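You operate a simulated robot arm through the tools that you are given. There is no shell and no other tool.

You run a simulated robot arm. Do the job below in one go: nothing can be reset, and whatever is moved stays where it is left.

TASK
Clamp the disc with chips, brush it, then move it to the mat.
Fine: brush it in the cam vice and leave the vice open; put the brush back; keep hands off the chips. Set down upright: chip brush. What is to be rubbed or washed off counts as gone when no trace of it is left.
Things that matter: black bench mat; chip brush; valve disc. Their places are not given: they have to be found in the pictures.

It is judged by the outcome, as a careful person would: the job done as asked, and still so three seconds after it is handed in. It fails if anything else is knocked over, pushed out of place, dropped, spilled or broken.

THE ROBOT
A 6-joint arm with a two-finger gripper, fixed in place. Base frame: the origin is at the foot of the arm, x ahead of it, y to its left, z up; the work surface is at about z = 0. Readings come in cm, degrees, newtons and seconds.
With the tool pointing down near the work surface it reaches from about 18 to 48 cm from the base axis. Its first joint turns from -66.0 to 66.0 degrees. Payload 1.76 kg.
The TCP is the grasp point between the finger pads, 2.9 cm short of the fingertips. In the tool frame z runs along the fingers and y along their closing line. Largest opening 8.2 cm; the body of the gripper starts 5.8 cm behind the TCP.
Orientation is that of the tool frame in the base frame, as a unit quaternion [w, x, y, z]. With the fingers straight down and closing along the base's y, the tool's x points along the base's -x, its y along +y and its z along -z.

THE INTERFACE
- The arm moves only by the tool apply_moves. Its argument "moves" is a list of rows, each a list of 7 numbers: the shift along the tool's x, y, z in units of 400 mm (1.0 is 400 mm), then the turn, a rotation vector about the tool's x, y, z in units of 90 degrees (1.0 is 90 degrees), then the gripper command, from -1 (fully open) to 1 (shut), values between in proportion. In form: [[x, y, z, ax, ay, az, jaw], ...]. A call has 1 to 20 rows; each row is the pose to reach, as a shift and turn from the pose commanded when the call began, along the tool's axes at that moment. A call with a number of a shift or a turn outside -1 to 1 is refused whole. Each row takes 0.2 s and may step no farther than 5 cm and 8.6 degrees from the row before; otherwise, or with a gripper value out of range, the whole call is refused. A pose out of reach is approached as far as the arm can. The call stops where the force on the tool passes 50 N (or 10 N more than at its start, if that is more) or the arm is blocked; 0.2 s more then pass. The fingers move at their own pace and stop on an object; they squeeze with about 34 N. The grip force told is the motor's: it shows also when the fingers shut on nothing. Time passes only in rows, and 0.2 s behind the last, so rows that repeat a pose let the fingers close. It gives the time, the measured TCP pose, the force on the tool (base axes), the opening and the grip force at its end, in the units of the frame above (readings bear some noise), with the torque about the TCP (base axes, N m) and any sound that the robot's microphone picked up.
- Cameras (640 x 400 px; columns grow to the right, rows downward): "scene" is fixed at [7.11, 33.95, 43.91]; the picture's right is [-0.65, -0.76, 0.00], its down [-0.31, 0.27, -0.91] and it looks along [0.69, -0.59, -0.41] (base axes); focal length 282 px, centre (320, 200). "wrist" rides on the gripper at [7.9, 0.4, -9] in the tool frame; the picture's right is [-0.05, 1.00, 0.00], its down [-0.71, -0.04, -0.71] and it looks along [-0.71, -0.04, 0.71] (tool axes); focal length 256 px, centre (320, 200).
- grab_frame(camera): a new picture of that camera. It takes no simulated time.
- locate(camera, pixels): there is no depth. For up to 12 entries [column, row, z] of the newest picture of that camera ("zoom" is the newest enlarged one), the place [x, y] in the base frame at which the ray of that pixel passes the height z, good to about 0.2 cm. It takes no simulated time.
- close_up(camera, box): a new picture of the part [left, top, right, bottom] of that camera's present view, enlarged. It takes no simulated time.
- finish_job(): hands the job in; it is judged then, once.

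Unless the task says otherwise, let go and move clear before handing in.

The tools are called after ">>>" by a JSON object that holds its "op" and its "data". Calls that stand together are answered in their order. apply_moves: Moves the arm, as the interface text tells. Its arguments: {"type":"object","properties":{"moves":{"type":"array"}},"required":["moves"]} The other tools are called the same way: grab_frame (camera) takes a picture; locate (camera, pixels) gives the place at which the rays of pixels pass given heights; close_up (camera, box) takes an enlarged picture of a part of a camera's view; finish_job () hands the job in.

At the start:

```text
t: 0.0
eef_pos: [29.59, 0.35, 30.81]
ee_rot: [0.001, 0.0, 1.0, 0.0]
force: [0.1, -0.6, -0.3]
torque: [0.03, 0.02, -0.02]
gripper_width: 8.2
finger_force: 0.0
```

scene: 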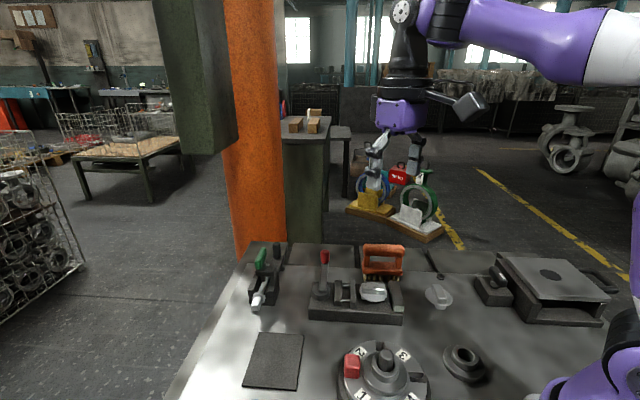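
wrist: 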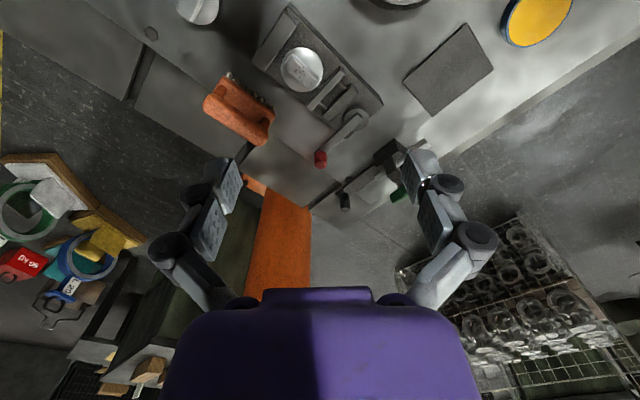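

The scene picture shows a cam vice with a red-knobbed lever near (340,285), an orange brush at (383,260), discs at (373,292) and (438,292), and a black mat at (273,360). I'll take enlarged views to tell which is which.

>>> {"op": "close_up", "data": {"camera": "scene", "box": [230, 230, 430, 355]}}

>>> {"op": "close_up", "data": {"camera": "scene", "box": [320, 240, 640, 400]}}

>>> {"op": "close_up", "data": {"camera": "wrist", "box": [160, 0, 480, 200]}}

```text
3.20 times, centred on (330, 292) of scene
```

zoom: 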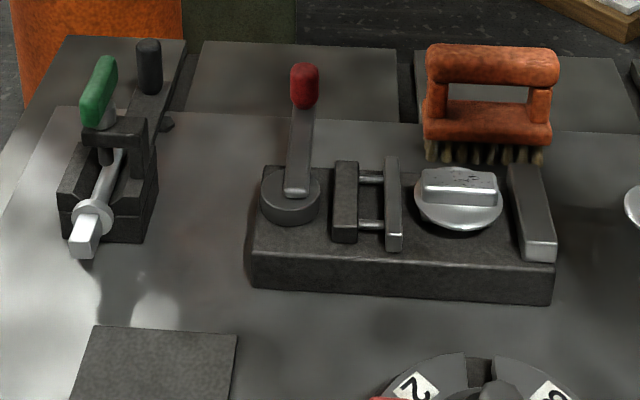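

```text
2.00 times, centred on (480, 320) of scene
```

zoom: 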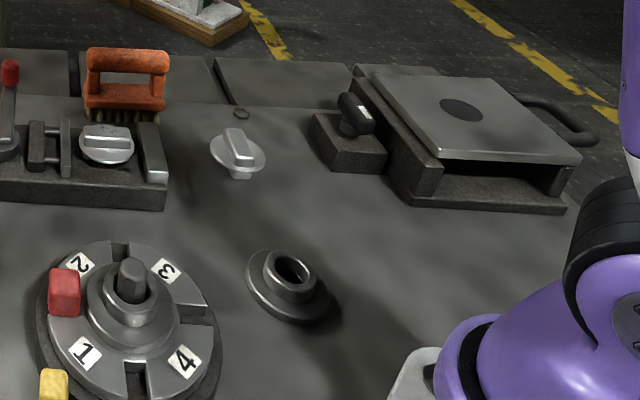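

```text
2.00 times, centred on (320, 100) of wrist
```

zoom: 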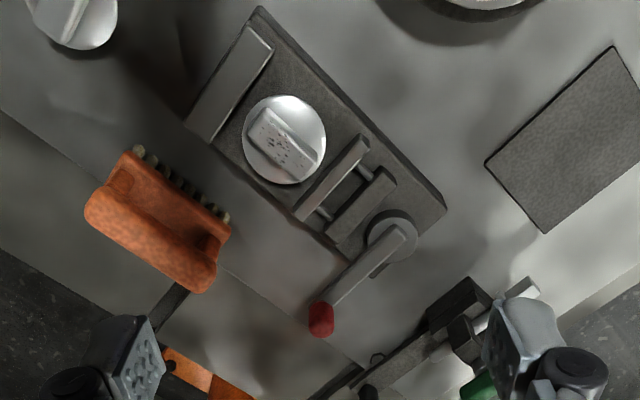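

The disc sitting in the vice at about (373,292) carries dark specks on its rib, and the other disc at (438,292) looks clean. Next I'll find the positions of the vice parts, mat and brush.

>>> {"op": "locate", "data": {"camera": "scene", "pixels": [[308, 320, 0], [402, 325, 0], [308, 309, 2], [403, 313, 2], [258, 333, 0], [303, 334, 0], [297, 390, 0], [243, 387, 0], [365, 281, 0], [400, 281, 0], [320.6, 291, 3], [325, 256, 5]]}}

>>> {"op": "locate", "data": {"camera": "wrist", "pixels": [[289, 4, 2], [383, 103, 2], [255, 62, 2], [302, 69, 3], [320, 158, 5], [356, 117, 3], [467, 24, 0], [403, 83, 0], [432, 116, 0], [494, 69, 0], [229, 73, 0], [274, 110, 0]]}}

>>> {"op": "close_up", "data": {"camera": "scene", "box": [300, 235, 420, 330]}}

>>> {"op": "close_up", "data": {"camera": "wrist", "box": [240, 0, 400, 100]}}

```text
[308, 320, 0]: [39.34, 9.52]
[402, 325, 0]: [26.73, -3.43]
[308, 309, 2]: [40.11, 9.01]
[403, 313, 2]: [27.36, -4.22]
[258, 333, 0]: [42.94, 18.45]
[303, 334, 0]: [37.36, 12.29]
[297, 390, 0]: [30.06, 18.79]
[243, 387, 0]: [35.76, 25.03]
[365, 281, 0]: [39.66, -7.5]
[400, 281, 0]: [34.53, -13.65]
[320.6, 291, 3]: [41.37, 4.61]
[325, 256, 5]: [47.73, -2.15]
```

```text
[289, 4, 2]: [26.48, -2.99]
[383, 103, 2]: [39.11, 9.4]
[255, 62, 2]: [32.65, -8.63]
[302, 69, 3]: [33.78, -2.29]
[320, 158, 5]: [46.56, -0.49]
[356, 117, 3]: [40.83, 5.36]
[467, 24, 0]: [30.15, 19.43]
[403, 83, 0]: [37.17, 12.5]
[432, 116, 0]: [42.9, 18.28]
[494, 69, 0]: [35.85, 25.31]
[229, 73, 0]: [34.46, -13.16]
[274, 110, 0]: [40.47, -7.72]
```

```text
4.21 times, centred on (360, 282) of scene
```

zoom: 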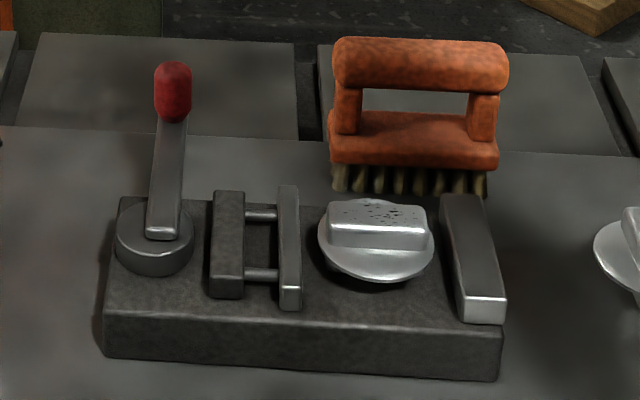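

```text
4.00 times, centred on (320, 50) of wrist
```

zoom: 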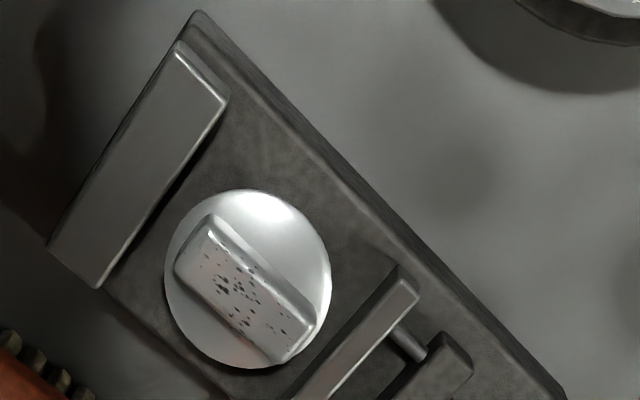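

The readings put the vice bed about 2.8 cm up, the disc near (33,-2), and the lever pivot near (40.5,5) with its knob near (46,-0.6). I'll lower the wrist camera over the vice for a closer look before touching anything.

>>> {"op": "apply_moves", "data": {"moves": [[0.043, -0.012, 0.074, 0, 0, 0, -1], [0.086, -0.024, 0.148, 0, 0, 0, -1], [0.129, -0.036, 0.222, 0, 0, 0, -1], [0.172, -0.047, 0.296, 0, 0, 0, -1], [0.215, -0.059, 0.35, 0, 0, 0, -1]]}}

>>> {"op": "grab_frame", "data": {"camera": "wrist"}}

>>> {"op": "close_up", "data": {"camera": "wrist", "box": [200, 0, 440, 150]}}

```text
t: 1.2
eef_pos: [21.11, -2.13, 16.69]
ee_rot: [0.001, 0.0, 1.0, -0.001]
force: [-0.4, 0.2, 0.3]
torque: [0.0, 0.0, 0.0]
gripper_width: 8.18
finger_force: 0.1
```

```text
taken
```

wrist: 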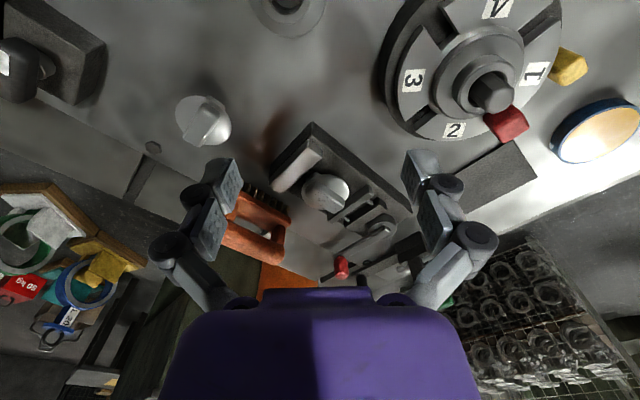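

```text
2.67 times, centred on (320, 75) of wrist
```

zoom: 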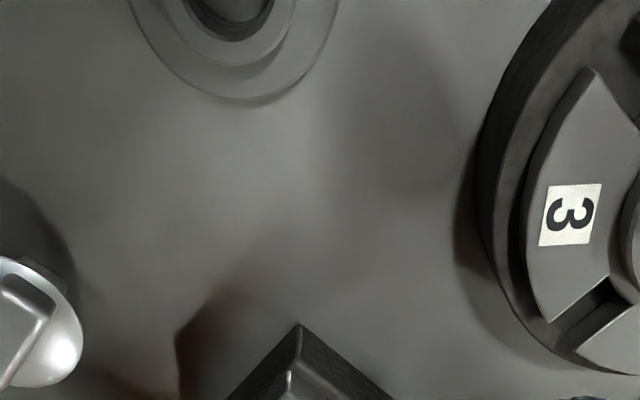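

The vice now shows at (340,190) in the wrist view, with the lever, jaws and brush in sight. I'll enlarge that part to read the cam shape and jaw heights.

>>> {"op": "close_up", "data": {"camera": "wrist", "box": [220, 115, 420, 240]}}

>>> {"op": "close_up", "data": {"camera": "wrist", "box": [310, 180, 420, 285]}}

>>> {"op": "close_up", "data": {"camera": "scene", "box": [300, 245, 370, 325]}}

>>> {"op": "grab_frame", "data": {"camera": "scene"}}

```text
3.20 times, centred on (320, 178) of wrist
```

zoom: 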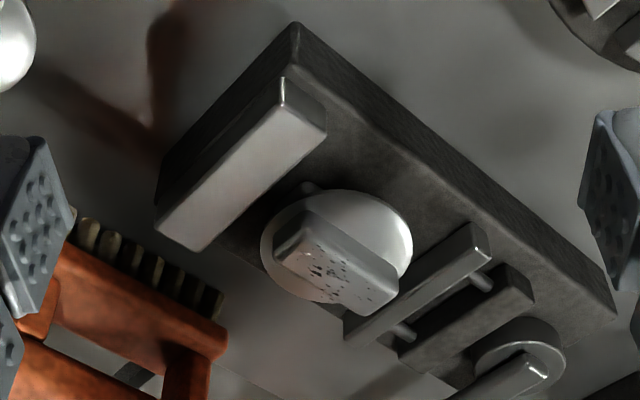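

```text
3.81 times, centred on (365, 232) of wrist
```

zoom: 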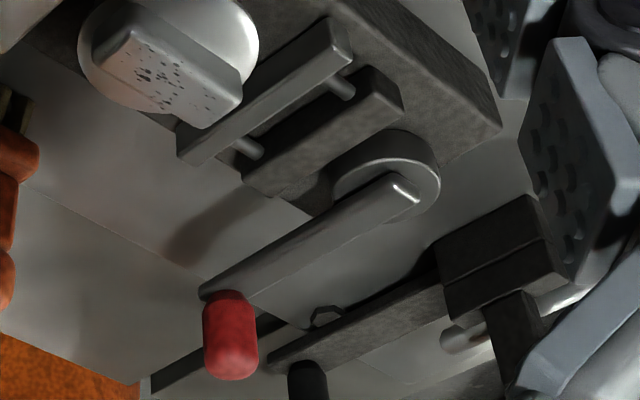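

```text
5.00 times, centred on (335, 285) of scene
```

zoom: 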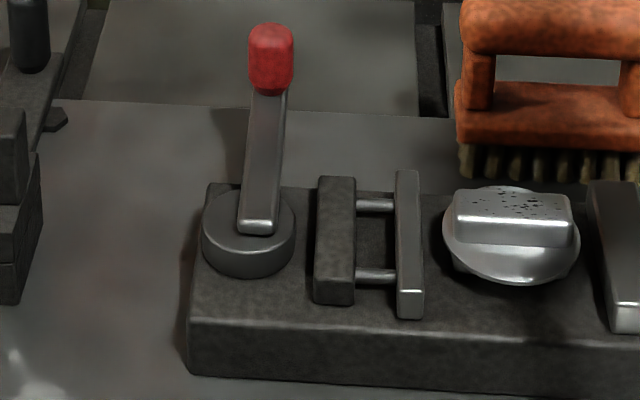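

```text
taken
```

scene: 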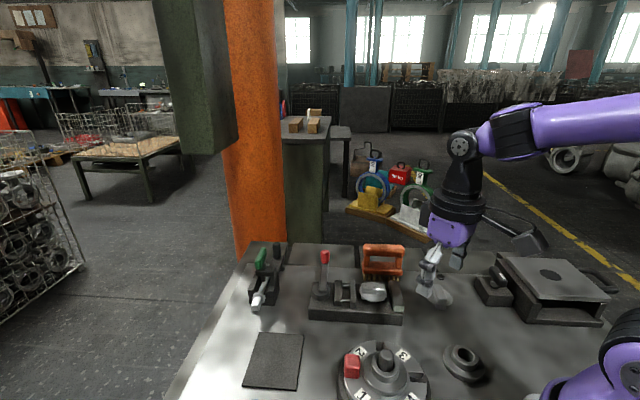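

The enlarged views show a round cam with a level bar and an upright red knob, and the chips on the disc's rib at wrist (325,198). I'll locate the same points from both cameras to fix their heights.

>>> {"op": "locate", "data": {"camera": "wrist", "pixels": [[341.6, 267.4, 6], [341.6, 267.4, 7], [387.3, 229.4, 4], [387.3, 229.4, 5], [325.3, 198.3, 5], [325.3, 198.3, 6], [372.5, 194, 4], [372.5, 194, 5], [308.5, 140.5, 4], [308.5, 140.5, 5], [382, 225, 4], [382, 225, 5]]}}

>>> {"op": "locate", "data": {"camera": "scene", "pixels": [[324.9, 256.4, 6], [324.9, 256.4, 7], [322.4, 290.5, 4], [322.4, 290.5, 5], [373.8, 285.1, 5], [373.8, 285.1, 6], [353, 303, 4], [353, 303, 5], [399, 306, 4], [399, 306, 5], [320.6, 289.4, 4], [320.6, 289.4, 5]]}}

>>> {"op": "close_up", "data": {"camera": "scene", "box": [350, 235, 420, 325]}}

```text
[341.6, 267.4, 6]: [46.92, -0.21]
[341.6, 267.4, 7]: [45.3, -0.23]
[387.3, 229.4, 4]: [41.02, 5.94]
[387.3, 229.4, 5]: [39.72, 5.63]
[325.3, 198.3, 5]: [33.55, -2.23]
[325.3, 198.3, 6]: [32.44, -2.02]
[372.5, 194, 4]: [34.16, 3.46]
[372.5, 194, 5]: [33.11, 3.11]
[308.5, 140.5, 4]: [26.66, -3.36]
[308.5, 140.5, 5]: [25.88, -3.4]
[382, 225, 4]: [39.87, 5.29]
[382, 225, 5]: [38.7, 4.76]
```

```text
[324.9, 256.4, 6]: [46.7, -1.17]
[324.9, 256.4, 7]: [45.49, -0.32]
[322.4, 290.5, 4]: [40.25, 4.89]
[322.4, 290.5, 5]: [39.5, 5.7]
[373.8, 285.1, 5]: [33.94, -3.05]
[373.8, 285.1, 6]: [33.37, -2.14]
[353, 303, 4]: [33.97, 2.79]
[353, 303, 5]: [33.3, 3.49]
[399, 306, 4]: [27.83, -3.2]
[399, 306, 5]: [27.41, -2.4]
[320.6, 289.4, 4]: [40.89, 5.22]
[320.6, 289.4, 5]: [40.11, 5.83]
```

```text
4.44 times, centred on (385, 280) of scene
```

zoom: 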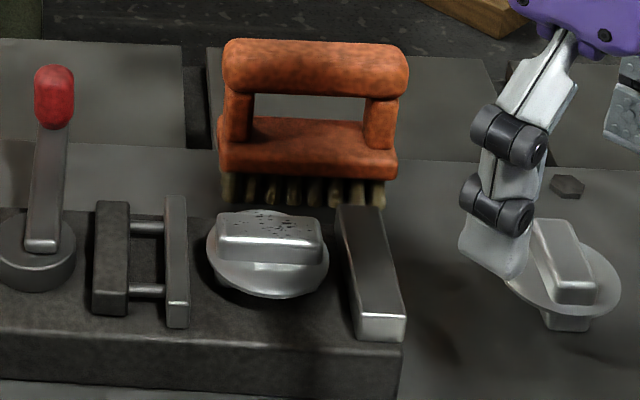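

The heights now agree: knob centre about (45.4,-0.3,7.0), bar top about z 5, and moving jaw top about 4.5. Next I'll move the camera to look straight at the brush and the disc.

>>> {"op": "apply_moves", "data": {"moves": [[-0.05, -0.04, -0.05, 0, 0, 0, -1], [-0.1, -0.08, -0.09, 0, 0, 0, -1], [-0.15, -0.12, -0.13, 0, 0, 0, -1], [-0.2, -0.16, -0.17, 0, 0, 0, -1]]}}

>>> {"op": "grab_frame", "data": {"camera": "wrist"}}

>>> {"op": "close_up", "data": {"camera": "wrist", "box": [240, 70, 400, 170]}}

>>> {"op": "close_up", "data": {"camera": "wrist", "box": [330, 60, 490, 160]}}

```text
t: 2.2
eef_pos: [29.12, -8.44, 23.56]
ee_rot: [0.0, 0.0, 1.0, 0.0]
force: [0.4, 0.6, -0.3]
torque: [0.03, -0.01, 0.01]
gripper_width: 8.19
finger_force: 0.1
```

```text
taken
```

wrist: 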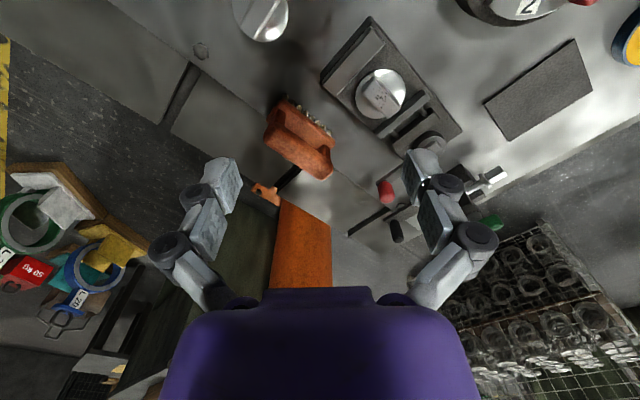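

```text
4.00 times, centred on (320, 120) of wrist
```

zoom: 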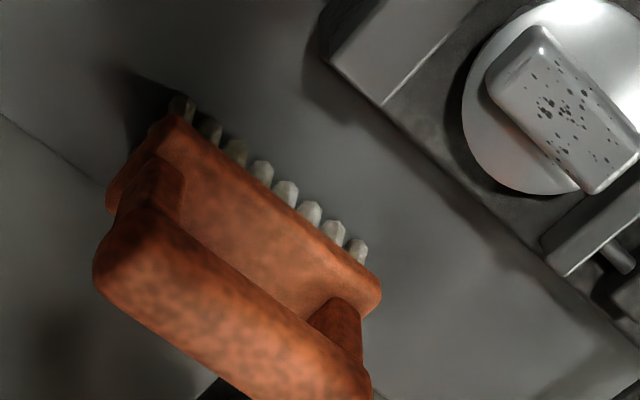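

```text
4.00 times, centred on (410, 110) of wrist
```

zoom: 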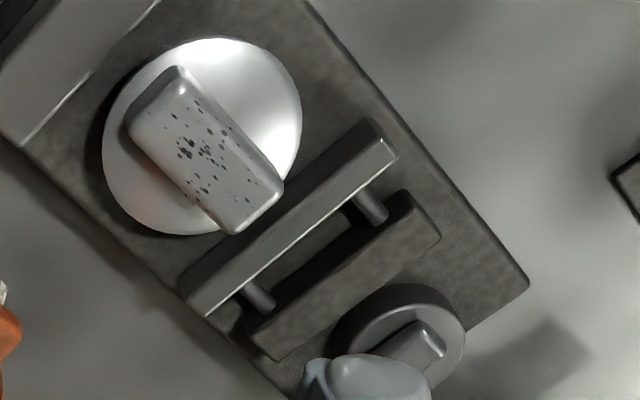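

The brush lies at wrist (300,140) with its long side parallel to the vice, and the chips are plainly on the rib top. I'll locate the ends of the handle bar and block from both cameras.

>>> {"op": "close_up", "data": {"camera": "wrist", "box": [240, 85, 352, 185]}}

>>> {"op": "locate", "data": {"camera": "zoom", "pixels": [[130, 170, 6], [130, 170, 7]]}}

>>> {"op": "locate", "data": {"camera": "scene", "pixels": [[365.3, 250.3, 6], [365.3, 250.3, 7], [403.1, 250.8, 6], [403.1, 250.8, 7], [383.9, 250.3, 6], [383.9, 250.3, 7]]}}

```text
4.00 times, centred on (296, 135) of wrist
```

zoom: 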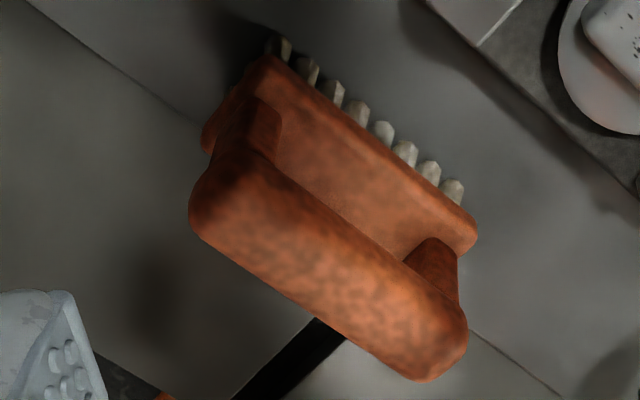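

```text
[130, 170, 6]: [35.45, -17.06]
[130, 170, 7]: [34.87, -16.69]
```

```text
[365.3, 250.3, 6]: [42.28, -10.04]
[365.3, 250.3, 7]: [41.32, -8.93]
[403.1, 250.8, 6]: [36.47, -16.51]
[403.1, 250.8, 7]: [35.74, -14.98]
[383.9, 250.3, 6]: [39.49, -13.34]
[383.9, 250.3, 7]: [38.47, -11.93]
```

The handle bar spans about (222,205) to (430,345) in this enlargement. I'll locate those points at a few heights to compare with the scene view.

>>> {"op": "locate", "data": {"camera": "zoom", "pixels": [[225, 205, 7], [225, 205, 8], [430, 335, 7], [430, 335, 8], [327, 268, 6], [327, 268, 7], [327, 268, 8], [275, 60, 2.5], [470, 220, 2.5], [275, 60, 3.5], [470, 220, 3.5]]}}

>>> {"op": "locate", "data": {"camera": "scene", "pixels": [[365.3, 250.3, 8], [403.1, 250.8, 8], [383.9, 250.3, 8], [362.6, 273, 2.5], [402, 273, 2.5], [362.6, 273, 3.5], [402, 273, 3.5], [364, 278.5, 0.5], [399, 279.5, 0.5]]}}

```text
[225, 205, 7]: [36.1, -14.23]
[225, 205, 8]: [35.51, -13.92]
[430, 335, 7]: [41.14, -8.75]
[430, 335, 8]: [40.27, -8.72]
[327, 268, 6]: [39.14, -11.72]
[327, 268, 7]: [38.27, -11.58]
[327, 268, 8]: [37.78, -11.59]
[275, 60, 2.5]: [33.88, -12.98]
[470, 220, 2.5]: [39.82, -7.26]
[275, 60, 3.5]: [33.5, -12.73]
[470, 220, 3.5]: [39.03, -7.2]
```

```text
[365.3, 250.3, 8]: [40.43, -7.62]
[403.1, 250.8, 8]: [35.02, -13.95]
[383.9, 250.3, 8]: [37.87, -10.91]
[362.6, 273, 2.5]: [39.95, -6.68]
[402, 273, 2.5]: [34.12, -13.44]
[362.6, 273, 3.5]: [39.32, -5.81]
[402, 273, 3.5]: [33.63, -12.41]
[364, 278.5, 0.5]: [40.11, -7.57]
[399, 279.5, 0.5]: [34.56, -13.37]
```

Both views agree on the brush handle bar: centre about (38.2,-11.6,7.2), running along about 47 degrees. Next I'll go above the lever knob with the fingers turned to close across the bar, and check the alignment there.

>>> {"op": "apply_moves", "data": {"moves": [[-0.068, 0.034, 0.044, 0, 0, 0.081, -1], [-0.136, 0.068, 0.088, 0, 0, 0.162, -1], [-0.2035, 0.102, 0.132, 0, 0, 0.243, -1], [-0.271, 0.136, 0.176, 0, 0, 0.325, -0.5], [-0.339, 0.17, 0.22, 0, 0, 0.406, 0], [-0.407, 0.2035, 0.264, 0, 0, 0.487, 0], [-0.407, 0.2035, 0.264, 0, 0, 0.487, 0]]}}

>>> {"op": "grab_frame", "data": {"camera": "wrist"}}

>>> {"op": "grab_frame", "data": {"camera": "scene"}}

>>> {"op": "close_up", "data": {"camera": "scene", "box": [270, 190, 430, 310]}}

```text
t: 3.8
eef_pos: [45.34, -0.22, 13.1]
ee_rot: [0.0, 0.373, 0.928, -0.001]
force: [-0.2, 0.4, 0.2]
torque: [-0.02, 0.01, 0.01]
gripper_width: 4.06
finger_force: 0.0
```

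```text
taken
```

wrist: 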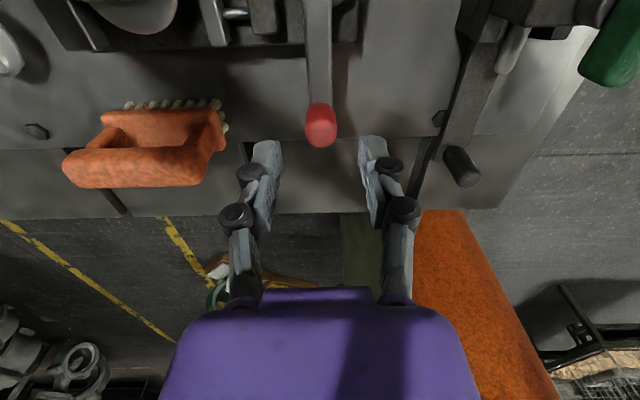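

```text
taken
```

scene: 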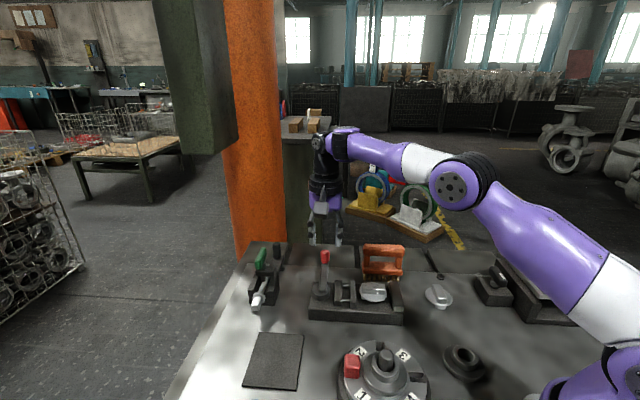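

```text
3.33 times, centred on (350, 250) of scene
```

zoom: 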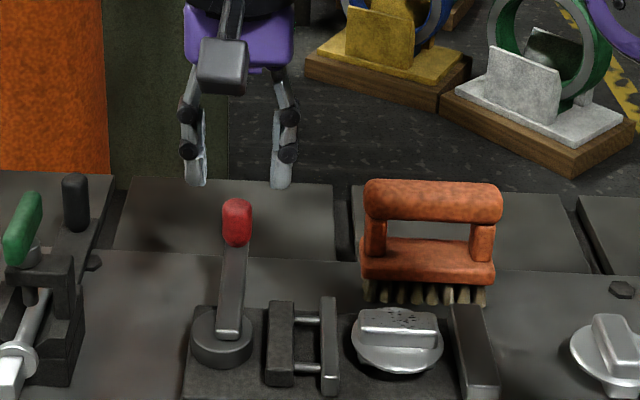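

The knob at wrist (320,125) sits midway between the fingers, at about columns 265 and 372, and where I expect it along the bar. I'll go down to z about 8.3 and close on it.

>>> {"op": "apply_moves", "data": {"moves": [[0, 0, 0.04, 0, 0, 0, 0], [0, 0, 0.08, 0, 0, 0, 0], [0, 0, 0.12, 0, 0, 0, 0]]}}

>>> {"op": "close_up", "data": {"camera": "wrist", "box": [220, 50, 420, 250]}}

>>> {"op": "close_up", "data": {"camera": "scene", "box": [290, 210, 370, 310]}}

```text
t: 4.6
eef_pos: [45.51, -0.22, 8.31]
ee_rot: [0.001, 0.373, 0.928, 0.0]
force: [-0.5, -0.2, 0.4]
torque: [-0.05, 0.0, -0.02]
gripper_width: 4.1
finger_force: 0.1
```

```text
2.00 times, centred on (320, 150) of wrist
```

zoom: 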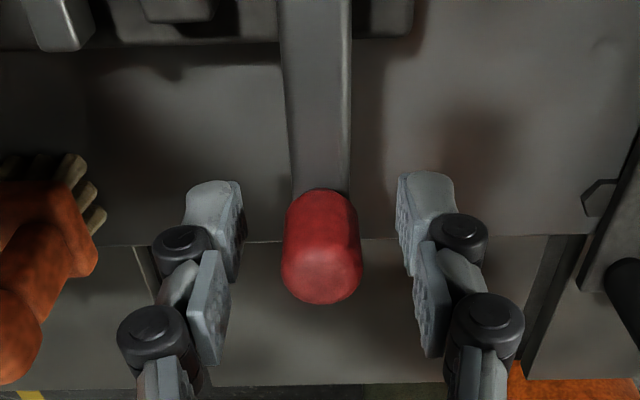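

```text
4.00 times, centred on (330, 260) of scene
```

zoom: 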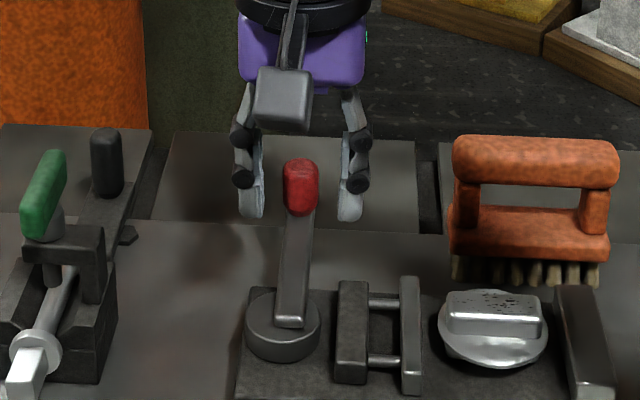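

The knob sits centred between the open fingers, with the tips level with its lower end. I'll close on it.

>>> {"op": "apply_moves", "data": {"moves": [[0, 0, 0, 0, 0, 0, 0.5], [0, 0, 0, 0, 0, 0, 1], [0, 0, 0, 0, 0, 0, 1]]}}

```text
t: 5.4
eef_pos: [45.36, -0.12, 8.17]
ee_rot: [0.001, 0.374, 0.928, 0.001]
force: [4.9, 2.8, -4.5]
torque: [-0.03, -0.25, 0.03]
gripper_width: 1.9
finger_force: 36.4
```

The grip holds the knob at 1.9 cm wide. I'll try a small counter-clockwise arc about the pivot, moving the knob away from the disc side, and watch the force.

>>> {"op": "apply_moves", "data": {"moves": [[0.0004, 0.008, 0, 0, 0, -0.028, 1], [0.0007, 0.0162, 0, 0, 0, -0.0556, 1], [0.0007, 0.0162, 0, 0, 0, -0.0556, 1]]}}

>>> {"op": "close_up", "data": {"camera": "scene", "box": [290, 210, 370, 310]}}

```text
t: 6.2
eef_pos: [45.82, 0.34, 8.24]
ee_rot: [0.001, 0.332, 0.943, 0.001]
force: [8.3, -9.6, -8.2]
torque: [0.09, 0.28, 0.15]
gripper_width: 1.94
finger_force: 35.9
```

```text
4.00 times, centred on (330, 260) of scene
```

zoom: 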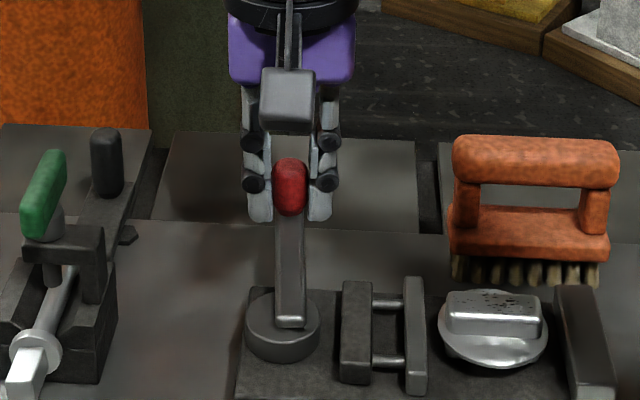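

The lever turns this way, and the moving jaw shifted towards the disc, from (420,390) to (427,390) in the enlargement. So counter-clockwise closes the vice; I'll continue the arc another 12 degrees.

>>> {"op": "apply_moves", "data": {"moves": [[0.0005, 0.013, 0, 0, 0, -0.0444, 1], [0.0018, 0.0259, 0, 0, 0, -0.0889, 1], [0.0041, 0.0386, 0, 0, 0, -0.1333, 1], [0.0041, 0.0386, 0, 0, 0, -0.1333, 1]]}}

>>> {"op": "close_up", "data": {"camera": "scene", "box": [290, 210, 370, 310]}}

```text
t: 7.2
eef_pos: [46.73, 1.71, 8.22]
ee_rot: [0.0, 0.231, 0.973, 0.001]
force: [9.2, -6.0, -14.1]
torque: [0.01, 0.03, 0.04]
gripper_width: 1.86
finger_force: 36.5
```

```text
4.00 times, centred on (330, 260) of scene
```

zoom: 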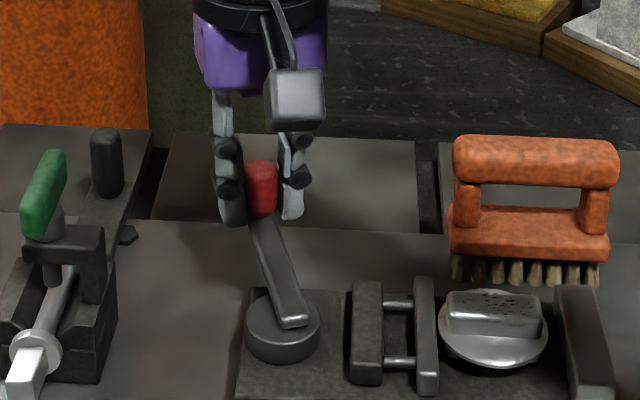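

The jaw has just about reached the disc edge at (437,330) and the force is still low. I'll continue the arc.

>>> {"op": "apply_moves", "data": {"moves": [[0.0005, 0.013, 0, 0, 0, -0.0444, 1], [0.0018, 0.0259, 0, 0, 0, -0.0889, 1], [0.0041, 0.0386, 0, 0, 0, -0.1333, 1], [0.0041, 0.0386, 0, 0, 0, -0.1333, 1]]}}

>>> {"op": "close_up", "data": {"camera": "scene", "box": [290, 210, 370, 310]}}

```text
t: 8.2
eef_pos: [47.22, 3.03, 8.29]
ee_rot: [0.002, 0.128, 0.992, 0.001]
force: [15.1, -5.8, -6.1]
torque: [-0.08, -0.21, 0.1]
gripper_width: 1.88
finger_force: 36.0
```

```text
4.00 times, centred on (330, 260) of scene
```

zoom: 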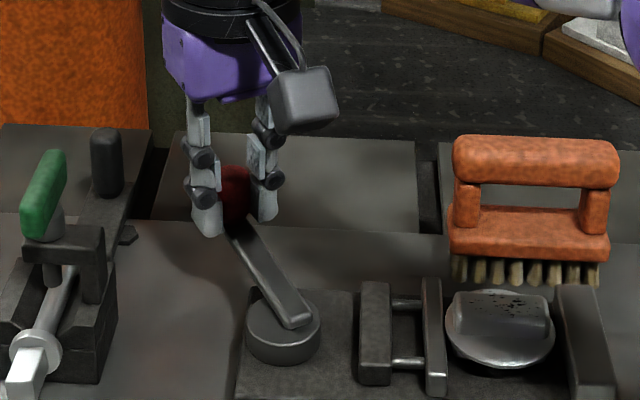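

The jaw has pushed the disc along, and its right edge is now near the fixed jaw at (555,330). I'll continue a bit further and watch for the force to rise as it clamps.

>>> {"op": "apply_moves", "data": {"moves": [[0.0003, 0.0097, 0, 0, 0, -0.0333, 1], [0.001, 0.0194, 0, 0, 0, -0.0667, 1], [0.0016, 0.0259, 0, 0, 0, -0.0889, 1], [0.0016, 0.0259, 0, 0, 0, -0.0889, 1]]}}

>>> {"op": "close_up", "data": {"camera": "scene", "box": [290, 210, 370, 310]}}

```text
t: 9.2
eef_pos: [47.38, 3.99, 8.28]
ee_rot: [0.0, 0.058, 0.998, 0.0]
force: [-2.4, -0.4, 19.4]
torque: [-0.01, 0.07, -0.01]
gripper_width: 1.89
finger_force: 35.9
```

```text
4.00 times, centred on (330, 260) of scene
```

zoom: 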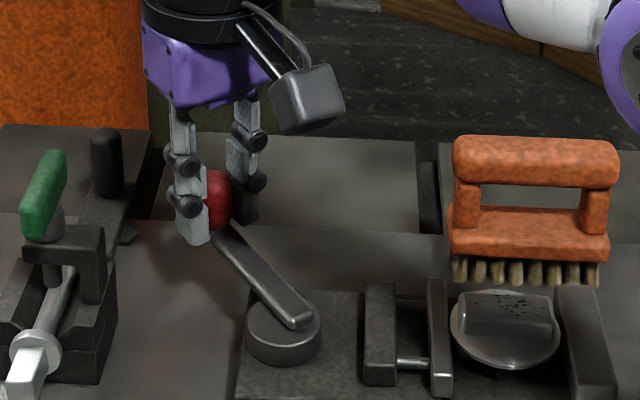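

The disc now looks almost against the fixed jaw, and the side force is low. I'll continue the arc in small steps.

>>> {"op": "apply_moves", "data": {"moves": [[0.0003, 0.0097, 0, 0, 0, -0.0333, 1], [0.001, 0.0194, 0, 0, 0, -0.0667, 1], [0.0016, 0.0259, 0, 0, 0, -0.0889, 1], [0.0016, 0.0259, 0, 0, 0, -0.0889, 1]]}}

>>> {"op": "close_up", "data": {"camera": "scene", "box": [290, 210, 390, 310]}}

>>> {"op": "grab_frame", "data": {"camera": "wrist"}}

```text
t: 10.2
eef_pos: [47.42, 5.0, 8.23]
ee_rot: [0.001, -0.012, 1.0, 0.0]
force: [7.7, -1.6, 10.1]
torque: [-0.04, -0.25, 0.12]
gripper_width: 1.88
finger_force: 36.1
```

```text
4.00 times, centred on (340, 260) of scene
```

zoom: 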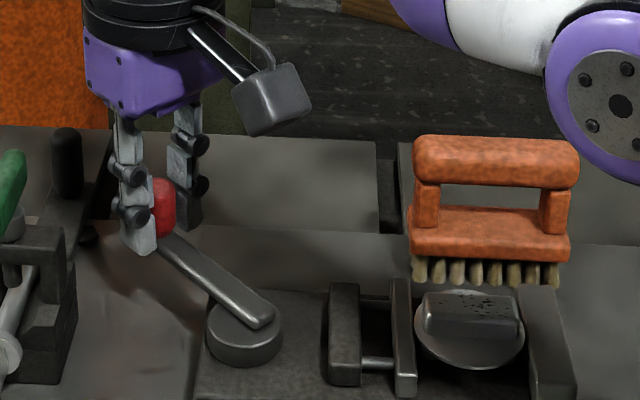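

```text
taken
```

wrist: 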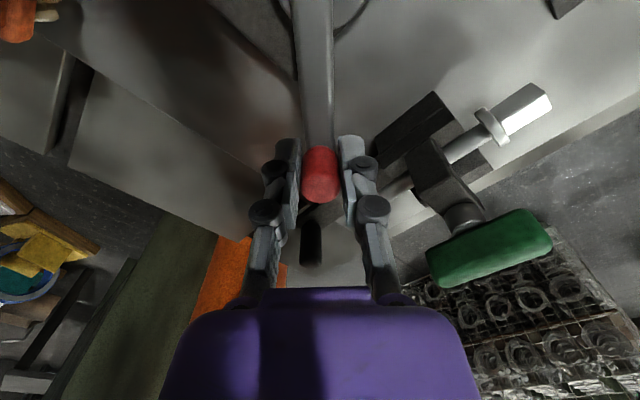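

The disc is still moving slightly with the jaw, and the side force is still small. The green-handled clamp is nearby at wrist (490,247), so I'll find its position before swinging further.

>>> {"op": "locate", "data": {"camera": "wrist", "pixels": [[490, 247, 6], [490, 247, 8], [490, 247, 10], [310, 225, 4], [310, 225, 6], [433, 95, 3], [433, 95, 5], [375, 160, 3], [375, 160, 5], [440, 160, 6], [440, 160, 4]]}}

>>> {"op": "locate", "data": {"camera": "scene", "pixels": [[262, 258, 6], [262, 258, 8], [262, 258, 10], [277, 244, 4], [277, 244, 6], [277, 252, 4], [277, 252, 6], [274, 294, 3], [274, 294, 5], [268, 264, 6], [268, 264, 4]]}}

>>> {"op": "close_up", "data": {"camera": "scene", "box": [230, 210, 330, 320]}}

```text
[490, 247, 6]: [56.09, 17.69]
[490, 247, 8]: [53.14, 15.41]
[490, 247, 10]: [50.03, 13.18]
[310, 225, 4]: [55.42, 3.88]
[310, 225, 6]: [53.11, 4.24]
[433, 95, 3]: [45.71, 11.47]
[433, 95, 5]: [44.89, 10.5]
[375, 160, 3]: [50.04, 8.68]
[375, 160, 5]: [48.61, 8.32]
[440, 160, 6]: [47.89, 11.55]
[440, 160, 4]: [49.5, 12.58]
```

```text
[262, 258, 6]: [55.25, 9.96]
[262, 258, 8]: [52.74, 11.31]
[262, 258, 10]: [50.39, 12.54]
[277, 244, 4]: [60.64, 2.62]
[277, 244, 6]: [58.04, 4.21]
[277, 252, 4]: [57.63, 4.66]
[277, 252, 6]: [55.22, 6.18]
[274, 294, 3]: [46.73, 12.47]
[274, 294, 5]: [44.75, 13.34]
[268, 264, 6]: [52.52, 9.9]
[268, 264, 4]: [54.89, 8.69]
```

```text
3.64 times, centred on (280, 265) of scene
```

zoom: 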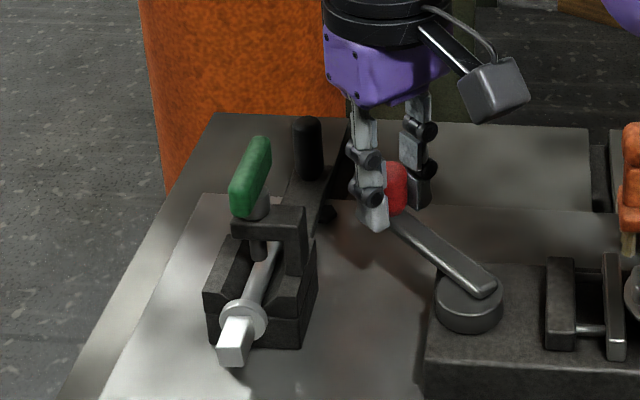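

The clamp's block edge lies about y 10 at x 47 and its handle is near (50,12.9,10), so there is room for another 15 degrees or so. I'll go on in small steps, watching for clamping resistance.

>>> {"op": "apply_moves", "data": {"moves": [[0.0003, 0.0097, 0, 0, 0, -0.0333, 1], [0.001, 0.0194, 0, 0, 0, -0.0667, 1], [0.0016, 0.0259, 0, 0, 0, -0.0889, 1], [0.0016, 0.0259, 0, 0, 0, -0.0889, 1]]}}

>>> {"op": "close_up", "data": {"camera": "scene", "box": [320, 265, 420, 325]}}

>>> {"op": "grab_frame", "data": {"camera": "wrist"}}

```text
t: 11.2
eef_pos: [47.34, 6.11, 8.32]
ee_rot: [0.001, -0.08, 0.997, 0.0]
force: [3.6, -3.7, 11.0]
torque: [-0.07, -0.17, 0.14]
gripper_width: 1.89
finger_force: 36.3
```

```text
6.40 times, centred on (370, 295) of scene
```

zoom: 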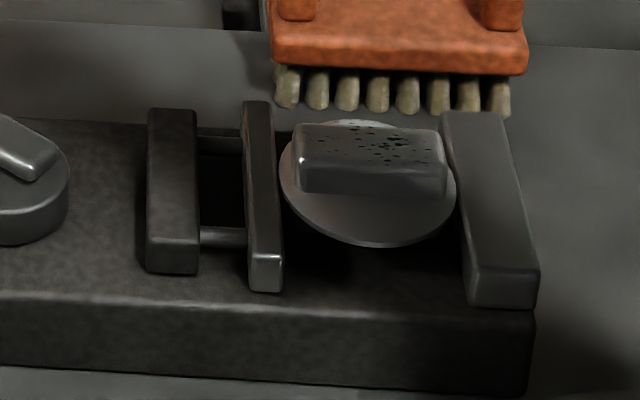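

```text
taken
```

wrist: 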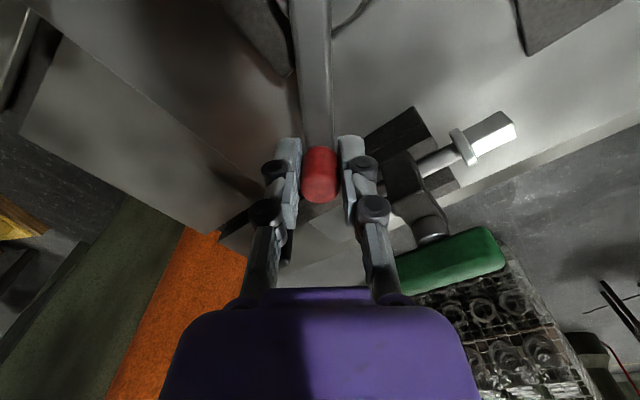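

The disc now looks pinched between both jaws, its edges at (281,190) and (456,190) in the enlargement. I'll check where the green handle's ends are before going further.

>>> {"op": "locate", "data": {"camera": "wrist", "pixels": [[498, 248, 8], [498, 248, 10], [498, 248, 12], [408, 275, 8], [408, 275, 10], [408, 275, 12], [400, 180, 5], [400, 180, 7], [425, 230, 7], [425, 230, 9]]}}

>>> {"op": "locate", "data": {"camera": "scene", "pixels": [[258, 266, 8], [258, 266, 10], [258, 266, 12], [264, 251, 8], [264, 251, 10], [264, 251, 12], [260, 272, 7], [260, 272, 9]]}}

```text
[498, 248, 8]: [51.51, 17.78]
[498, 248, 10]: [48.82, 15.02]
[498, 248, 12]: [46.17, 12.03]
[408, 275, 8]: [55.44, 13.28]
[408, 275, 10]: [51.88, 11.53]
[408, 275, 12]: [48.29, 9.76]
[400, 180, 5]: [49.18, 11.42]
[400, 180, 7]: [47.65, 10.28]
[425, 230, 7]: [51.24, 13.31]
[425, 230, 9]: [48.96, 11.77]
```

```text
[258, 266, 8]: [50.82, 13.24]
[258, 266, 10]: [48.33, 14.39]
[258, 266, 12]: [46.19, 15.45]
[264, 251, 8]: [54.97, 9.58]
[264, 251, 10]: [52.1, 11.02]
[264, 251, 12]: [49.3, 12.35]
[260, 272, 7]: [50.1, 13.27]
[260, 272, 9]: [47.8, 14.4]
```

The green handle runs level at z about 10 from (48.6,14.7) to (52,11.3), so my fingers stay clear for another few degrees. I'll go 6 degrees more and look for resistance.

>>> {"op": "apply_moves", "data": {"moves": [[0.0003, 0.0097, 0, 0, 0, -0.0333, 1], [0.001, 0.0194, 0, 0, 0, -0.0667, 1], [0.001, 0.0194, 0, 0, 0, -0.0667, 1]]}}

>>> {"op": "close_up", "data": {"camera": "scene", "box": [320, 265, 420, 325]}}

>>> {"op": "grab_frame", "data": {"camera": "wrist"}}

```text
t: 12.0
eef_pos: [47.15, 6.9, 8.21]
ee_rot: [0.0, -0.132, 0.991, -0.001]
force: [-4.6, -1.9, 9.4]
torque: [-0.09, 0.14, 0.01]
gripper_width: 1.88
finger_force: 35.7
```

```text
6.40 times, centred on (370, 295) of scene
```

zoom: 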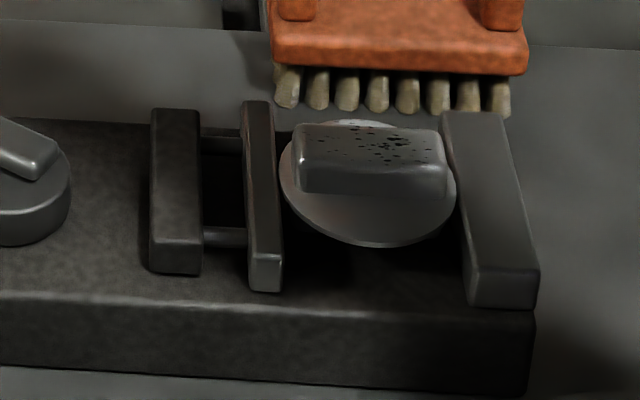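

```text
taken
```

wrist: 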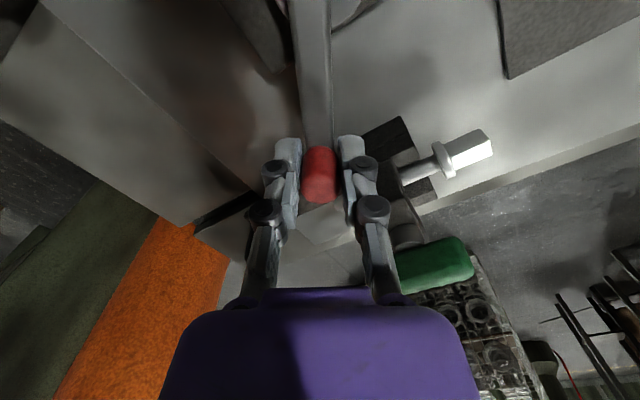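

The moving jaw has stopped against the disc while the pusher block behind it still creeps in, from (147,190) to (150,190), so the clamp is now tightening. I'll go another 8 degrees with the clearance to the other clamp in mind.

>>> {"op": "apply_moves", "data": {"moves": [[0.0003, 0.0097, 0, 0, 0, -0.0333, 1], [0.001, 0.0194, 0, 0, 0, -0.0667, 1], [0.0016, 0.0259, 0, 0, 0, -0.0889, 1], [0.0016, 0.0259, 0, 0, 0, -0.0889, 1]]}}

>>> {"op": "close_up", "data": {"camera": "scene", "box": [320, 265, 420, 325]}}

>>> {"op": "close_up", "data": {"camera": "scene", "box": [230, 215, 350, 315]}}

>>> {"op": "grab_frame", "data": {"camera": "wrist"}}

```text
t: 13.0
eef_pos: [46.78, 7.9, 8.11]
ee_rot: [0.0, -0.201, 0.98, 0.0]
force: [-5.0, -4.6, 0.0]
torque: [-0.03, 0.06, 0.06]
gripper_width: 1.88
finger_force: 35.7
```

```text
6.40 times, centred on (370, 295) of scene
```

zoom: 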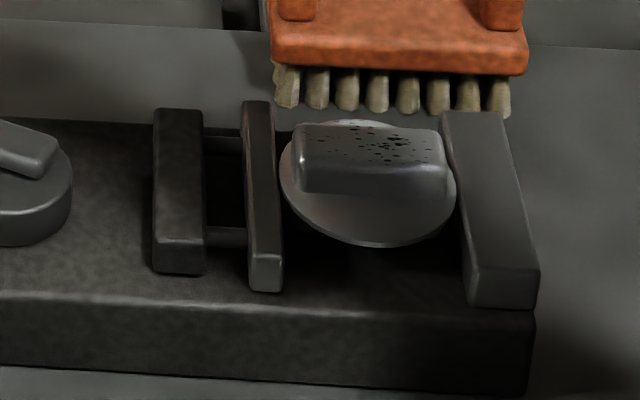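

```text
4.00 times, centred on (290, 265) of scene
```

zoom: 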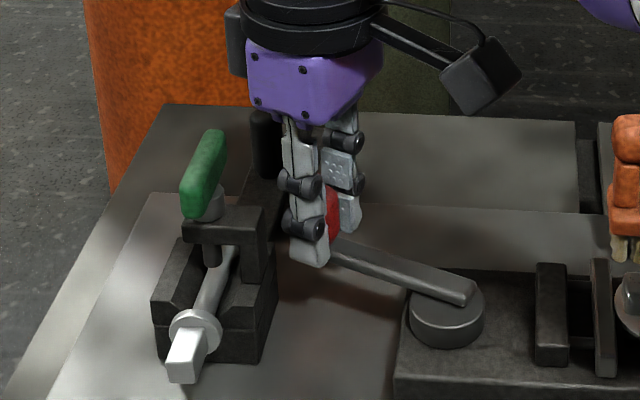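

```text
taken
```

wrist: 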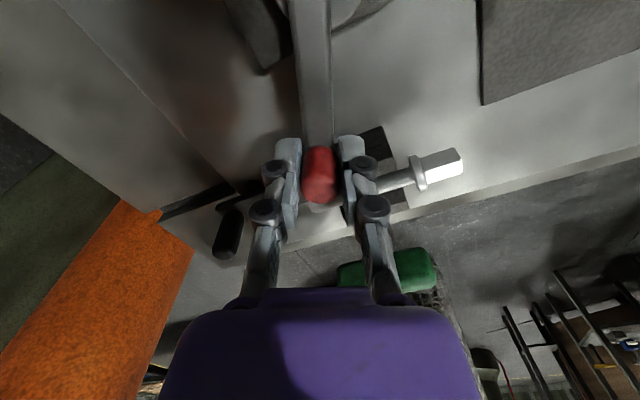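

The pusher has closed up a little more, to (153,190), while the disc stays put. I'll locate the neighbouring clamp's near corners to judge the remaining room.

>>> {"op": "locate", "data": {"camera": "scene", "pixels": [[274.5, 305.5, 0], [279, 287, 3], [279, 287, 4], [274.5, 291, 3], [274.5, 291, 4], [276, 268, 6], [276, 268, 7], [256.5, 273, 6], [256.5, 273, 7], [255, 276, 6]]}}

>>> {"op": "close_up", "data": {"camera": "wrist", "box": [250, 100, 450, 225]}}

```text
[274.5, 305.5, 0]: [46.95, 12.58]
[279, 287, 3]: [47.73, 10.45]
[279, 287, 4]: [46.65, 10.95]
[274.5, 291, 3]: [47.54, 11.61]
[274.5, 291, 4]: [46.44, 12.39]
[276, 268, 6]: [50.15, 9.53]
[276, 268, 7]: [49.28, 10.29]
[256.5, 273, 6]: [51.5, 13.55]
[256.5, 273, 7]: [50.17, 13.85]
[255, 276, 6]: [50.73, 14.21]
```

```text
3.20 times, centred on (350, 162) of wrist
```

zoom: 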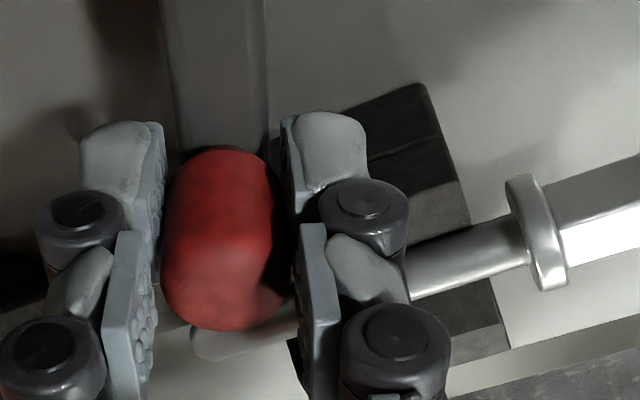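

The other clamp's near side runs from about (46.9,12.4) to (49.5,9.5), leaving roughly 1.7 cm to my fingers along the arc. I'll go on another 8 degrees to tighten.

>>> {"op": "apply_moves", "data": {"moves": [[0.0003, 0.0097, 0, 0, 0, -0.0333, 1], [0.001, 0.0194, 0, 0, 0, -0.0667, 1], [0.0016, 0.0259, 0, 0, 0, -0.0889, 1], [0.0016, 0.0259, 0, 0, 0, -0.0889, 1]]}}

>>> {"op": "close_up", "data": {"camera": "scene", "box": [320, 265, 420, 325]}}

>>> {"op": "close_up", "data": {"camera": "scene", "box": [230, 215, 350, 315]}}

>>> {"op": "grab_frame", "data": {"camera": "wrist"}}

```text
t: 14.0
eef_pos: [46.42, 8.75, 8.17]
ee_rot: [0.0, -0.269, 0.963, 0.0]
force: [-9.9, -9.0, -3.7]
torque: [-0.08, 0.04, 0.05]
gripper_width: 1.87
finger_force: 36.1
```

```text
6.40 times, centred on (370, 295) of scene
```

zoom: 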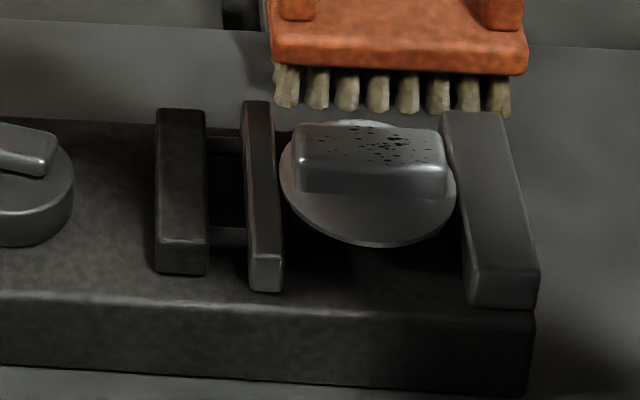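

```text
4.00 times, centred on (290, 265) of scene
```

zoom: 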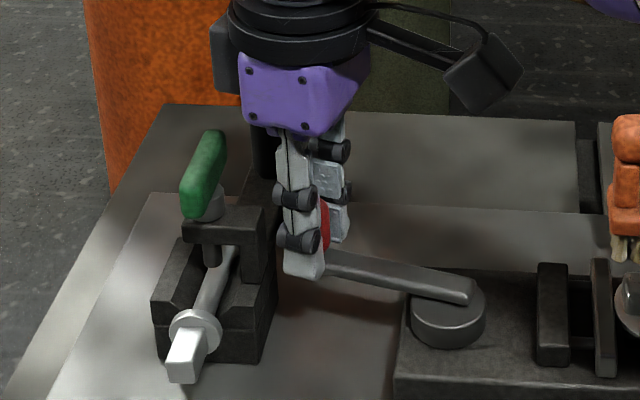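

```text
taken
```

wrist: 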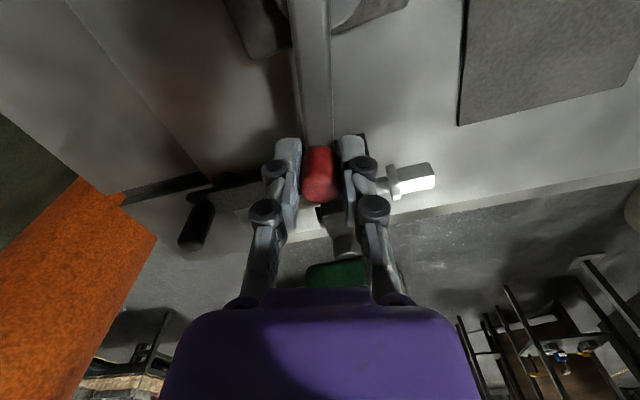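

The force is still modest and the pusher creeps to (155,190), so the cam is nearing its full stroke. I'll locate the steel rod near my fingertips before the last few degrees.

>>> {"op": "locate", "data": {"camera": "wrist", "pixels": [[412, 180, 3], [412, 180, 5], [393, 183, 4], [393, 170, 5], [432, 165, 4], [364, 135, 4], [364, 135, 5]]}}

>>> {"op": "locate", "data": {"camera": "scene", "pixels": [[256, 304, 3], [256, 304, 5], [259, 297, 4], [259, 292, 5], [253, 308, 3]]}}

```text
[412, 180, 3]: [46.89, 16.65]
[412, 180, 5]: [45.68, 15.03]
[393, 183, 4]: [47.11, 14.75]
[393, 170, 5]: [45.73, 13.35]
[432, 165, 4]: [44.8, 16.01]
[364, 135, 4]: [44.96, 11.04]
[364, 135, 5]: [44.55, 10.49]
```

```text
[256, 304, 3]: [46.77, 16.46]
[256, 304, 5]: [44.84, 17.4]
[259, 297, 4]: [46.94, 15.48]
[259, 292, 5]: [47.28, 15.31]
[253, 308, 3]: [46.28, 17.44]
```

The rod is at about (46.8,16.5) and the block corner near (47,12.3) with its top at 3.5, so both are clear of my fingertips. I'll turn the lever another 8 degrees.

>>> {"op": "apply_moves", "data": {"moves": [[0.0003, 0.0097, 0, 0, 0, -0.0333, 1], [0.001, 0.0194, 0, 0, 0, -0.0667, 1], [0.0016, 0.0259, 0, 0, 0, -0.0889, 1], [0.0016, 0.0259, 0, 0, 0, -0.0889, 1]]}}

>>> {"op": "close_up", "data": {"camera": "scene", "box": [320, 265, 420, 325]}}

>>> {"op": "close_up", "data": {"camera": "scene", "box": [230, 215, 350, 315]}}

```text
t: 15.0
eef_pos: [45.78, 9.55, 8.14]
ee_rot: [0.0, -0.336, 0.942, 0.0]
force: [-10.3, -8.1, -4.0]
torque: [-0.39, 0.51, -0.06]
gripper_width: 1.92
finger_force: 36.5
```

```text
6.40 times, centred on (370, 295) of scene
```

zoom: 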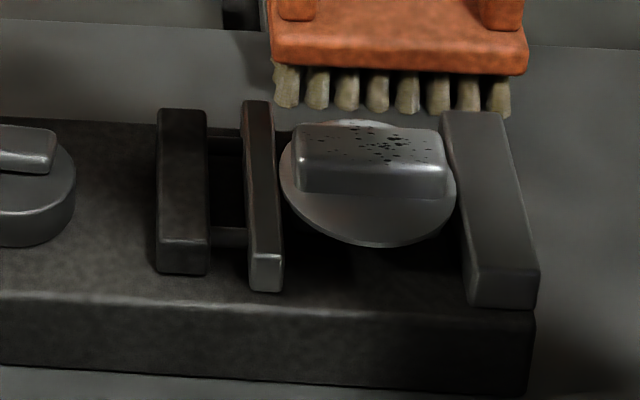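

```text
4.00 times, centred on (290, 265) of scene
```

zoom: 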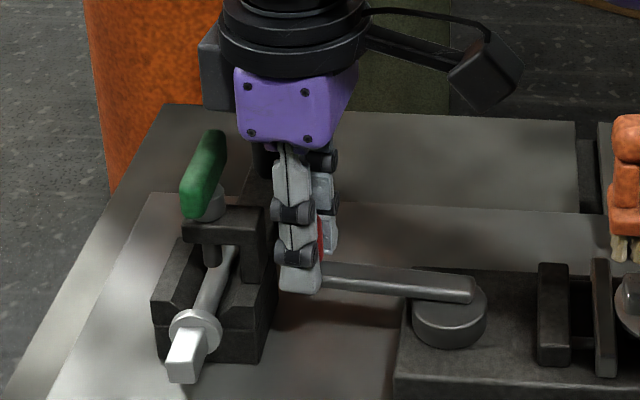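

The pusher has nearly stopped moving, at (157,190), so the cam is close to its peak. I'll turn a final 6 degrees to bring it fully home.

>>> {"op": "apply_moves", "data": {"moves": [[0.0003, 0.0097, 0, 0, 0, -0.0333, 1], [0.001, 0.0194, 0, 0, 0, -0.0667, 1], [0.001, 0.0194, 0, 0, 0, -0.0667, 1]]}}

>>> {"op": "close_up", "data": {"camera": "scene", "box": [320, 265, 420, 325]}}

>>> {"op": "grab_frame", "data": {"camera": "wrist"}}

```text
t: 15.8
eef_pos: [45.38, 9.99, 8.18]
ee_rot: [0.001, -0.383, 0.924, -0.001]
force: [2.4, -28.9, -10.2]
torque: [-0.42, -0.1, -0.1]
gripper_width: 1.87
finger_force: 35.9
```

```text
6.40 times, centred on (370, 295) of scene
```

zoom: 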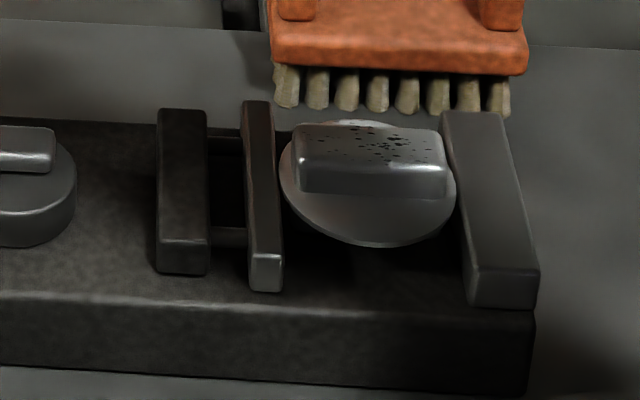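

```text
taken
```

wrist: 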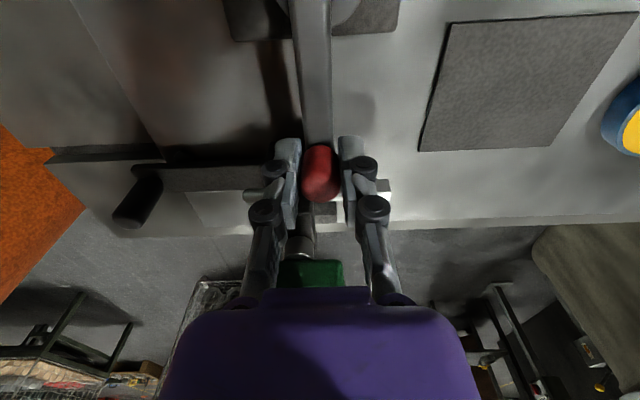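

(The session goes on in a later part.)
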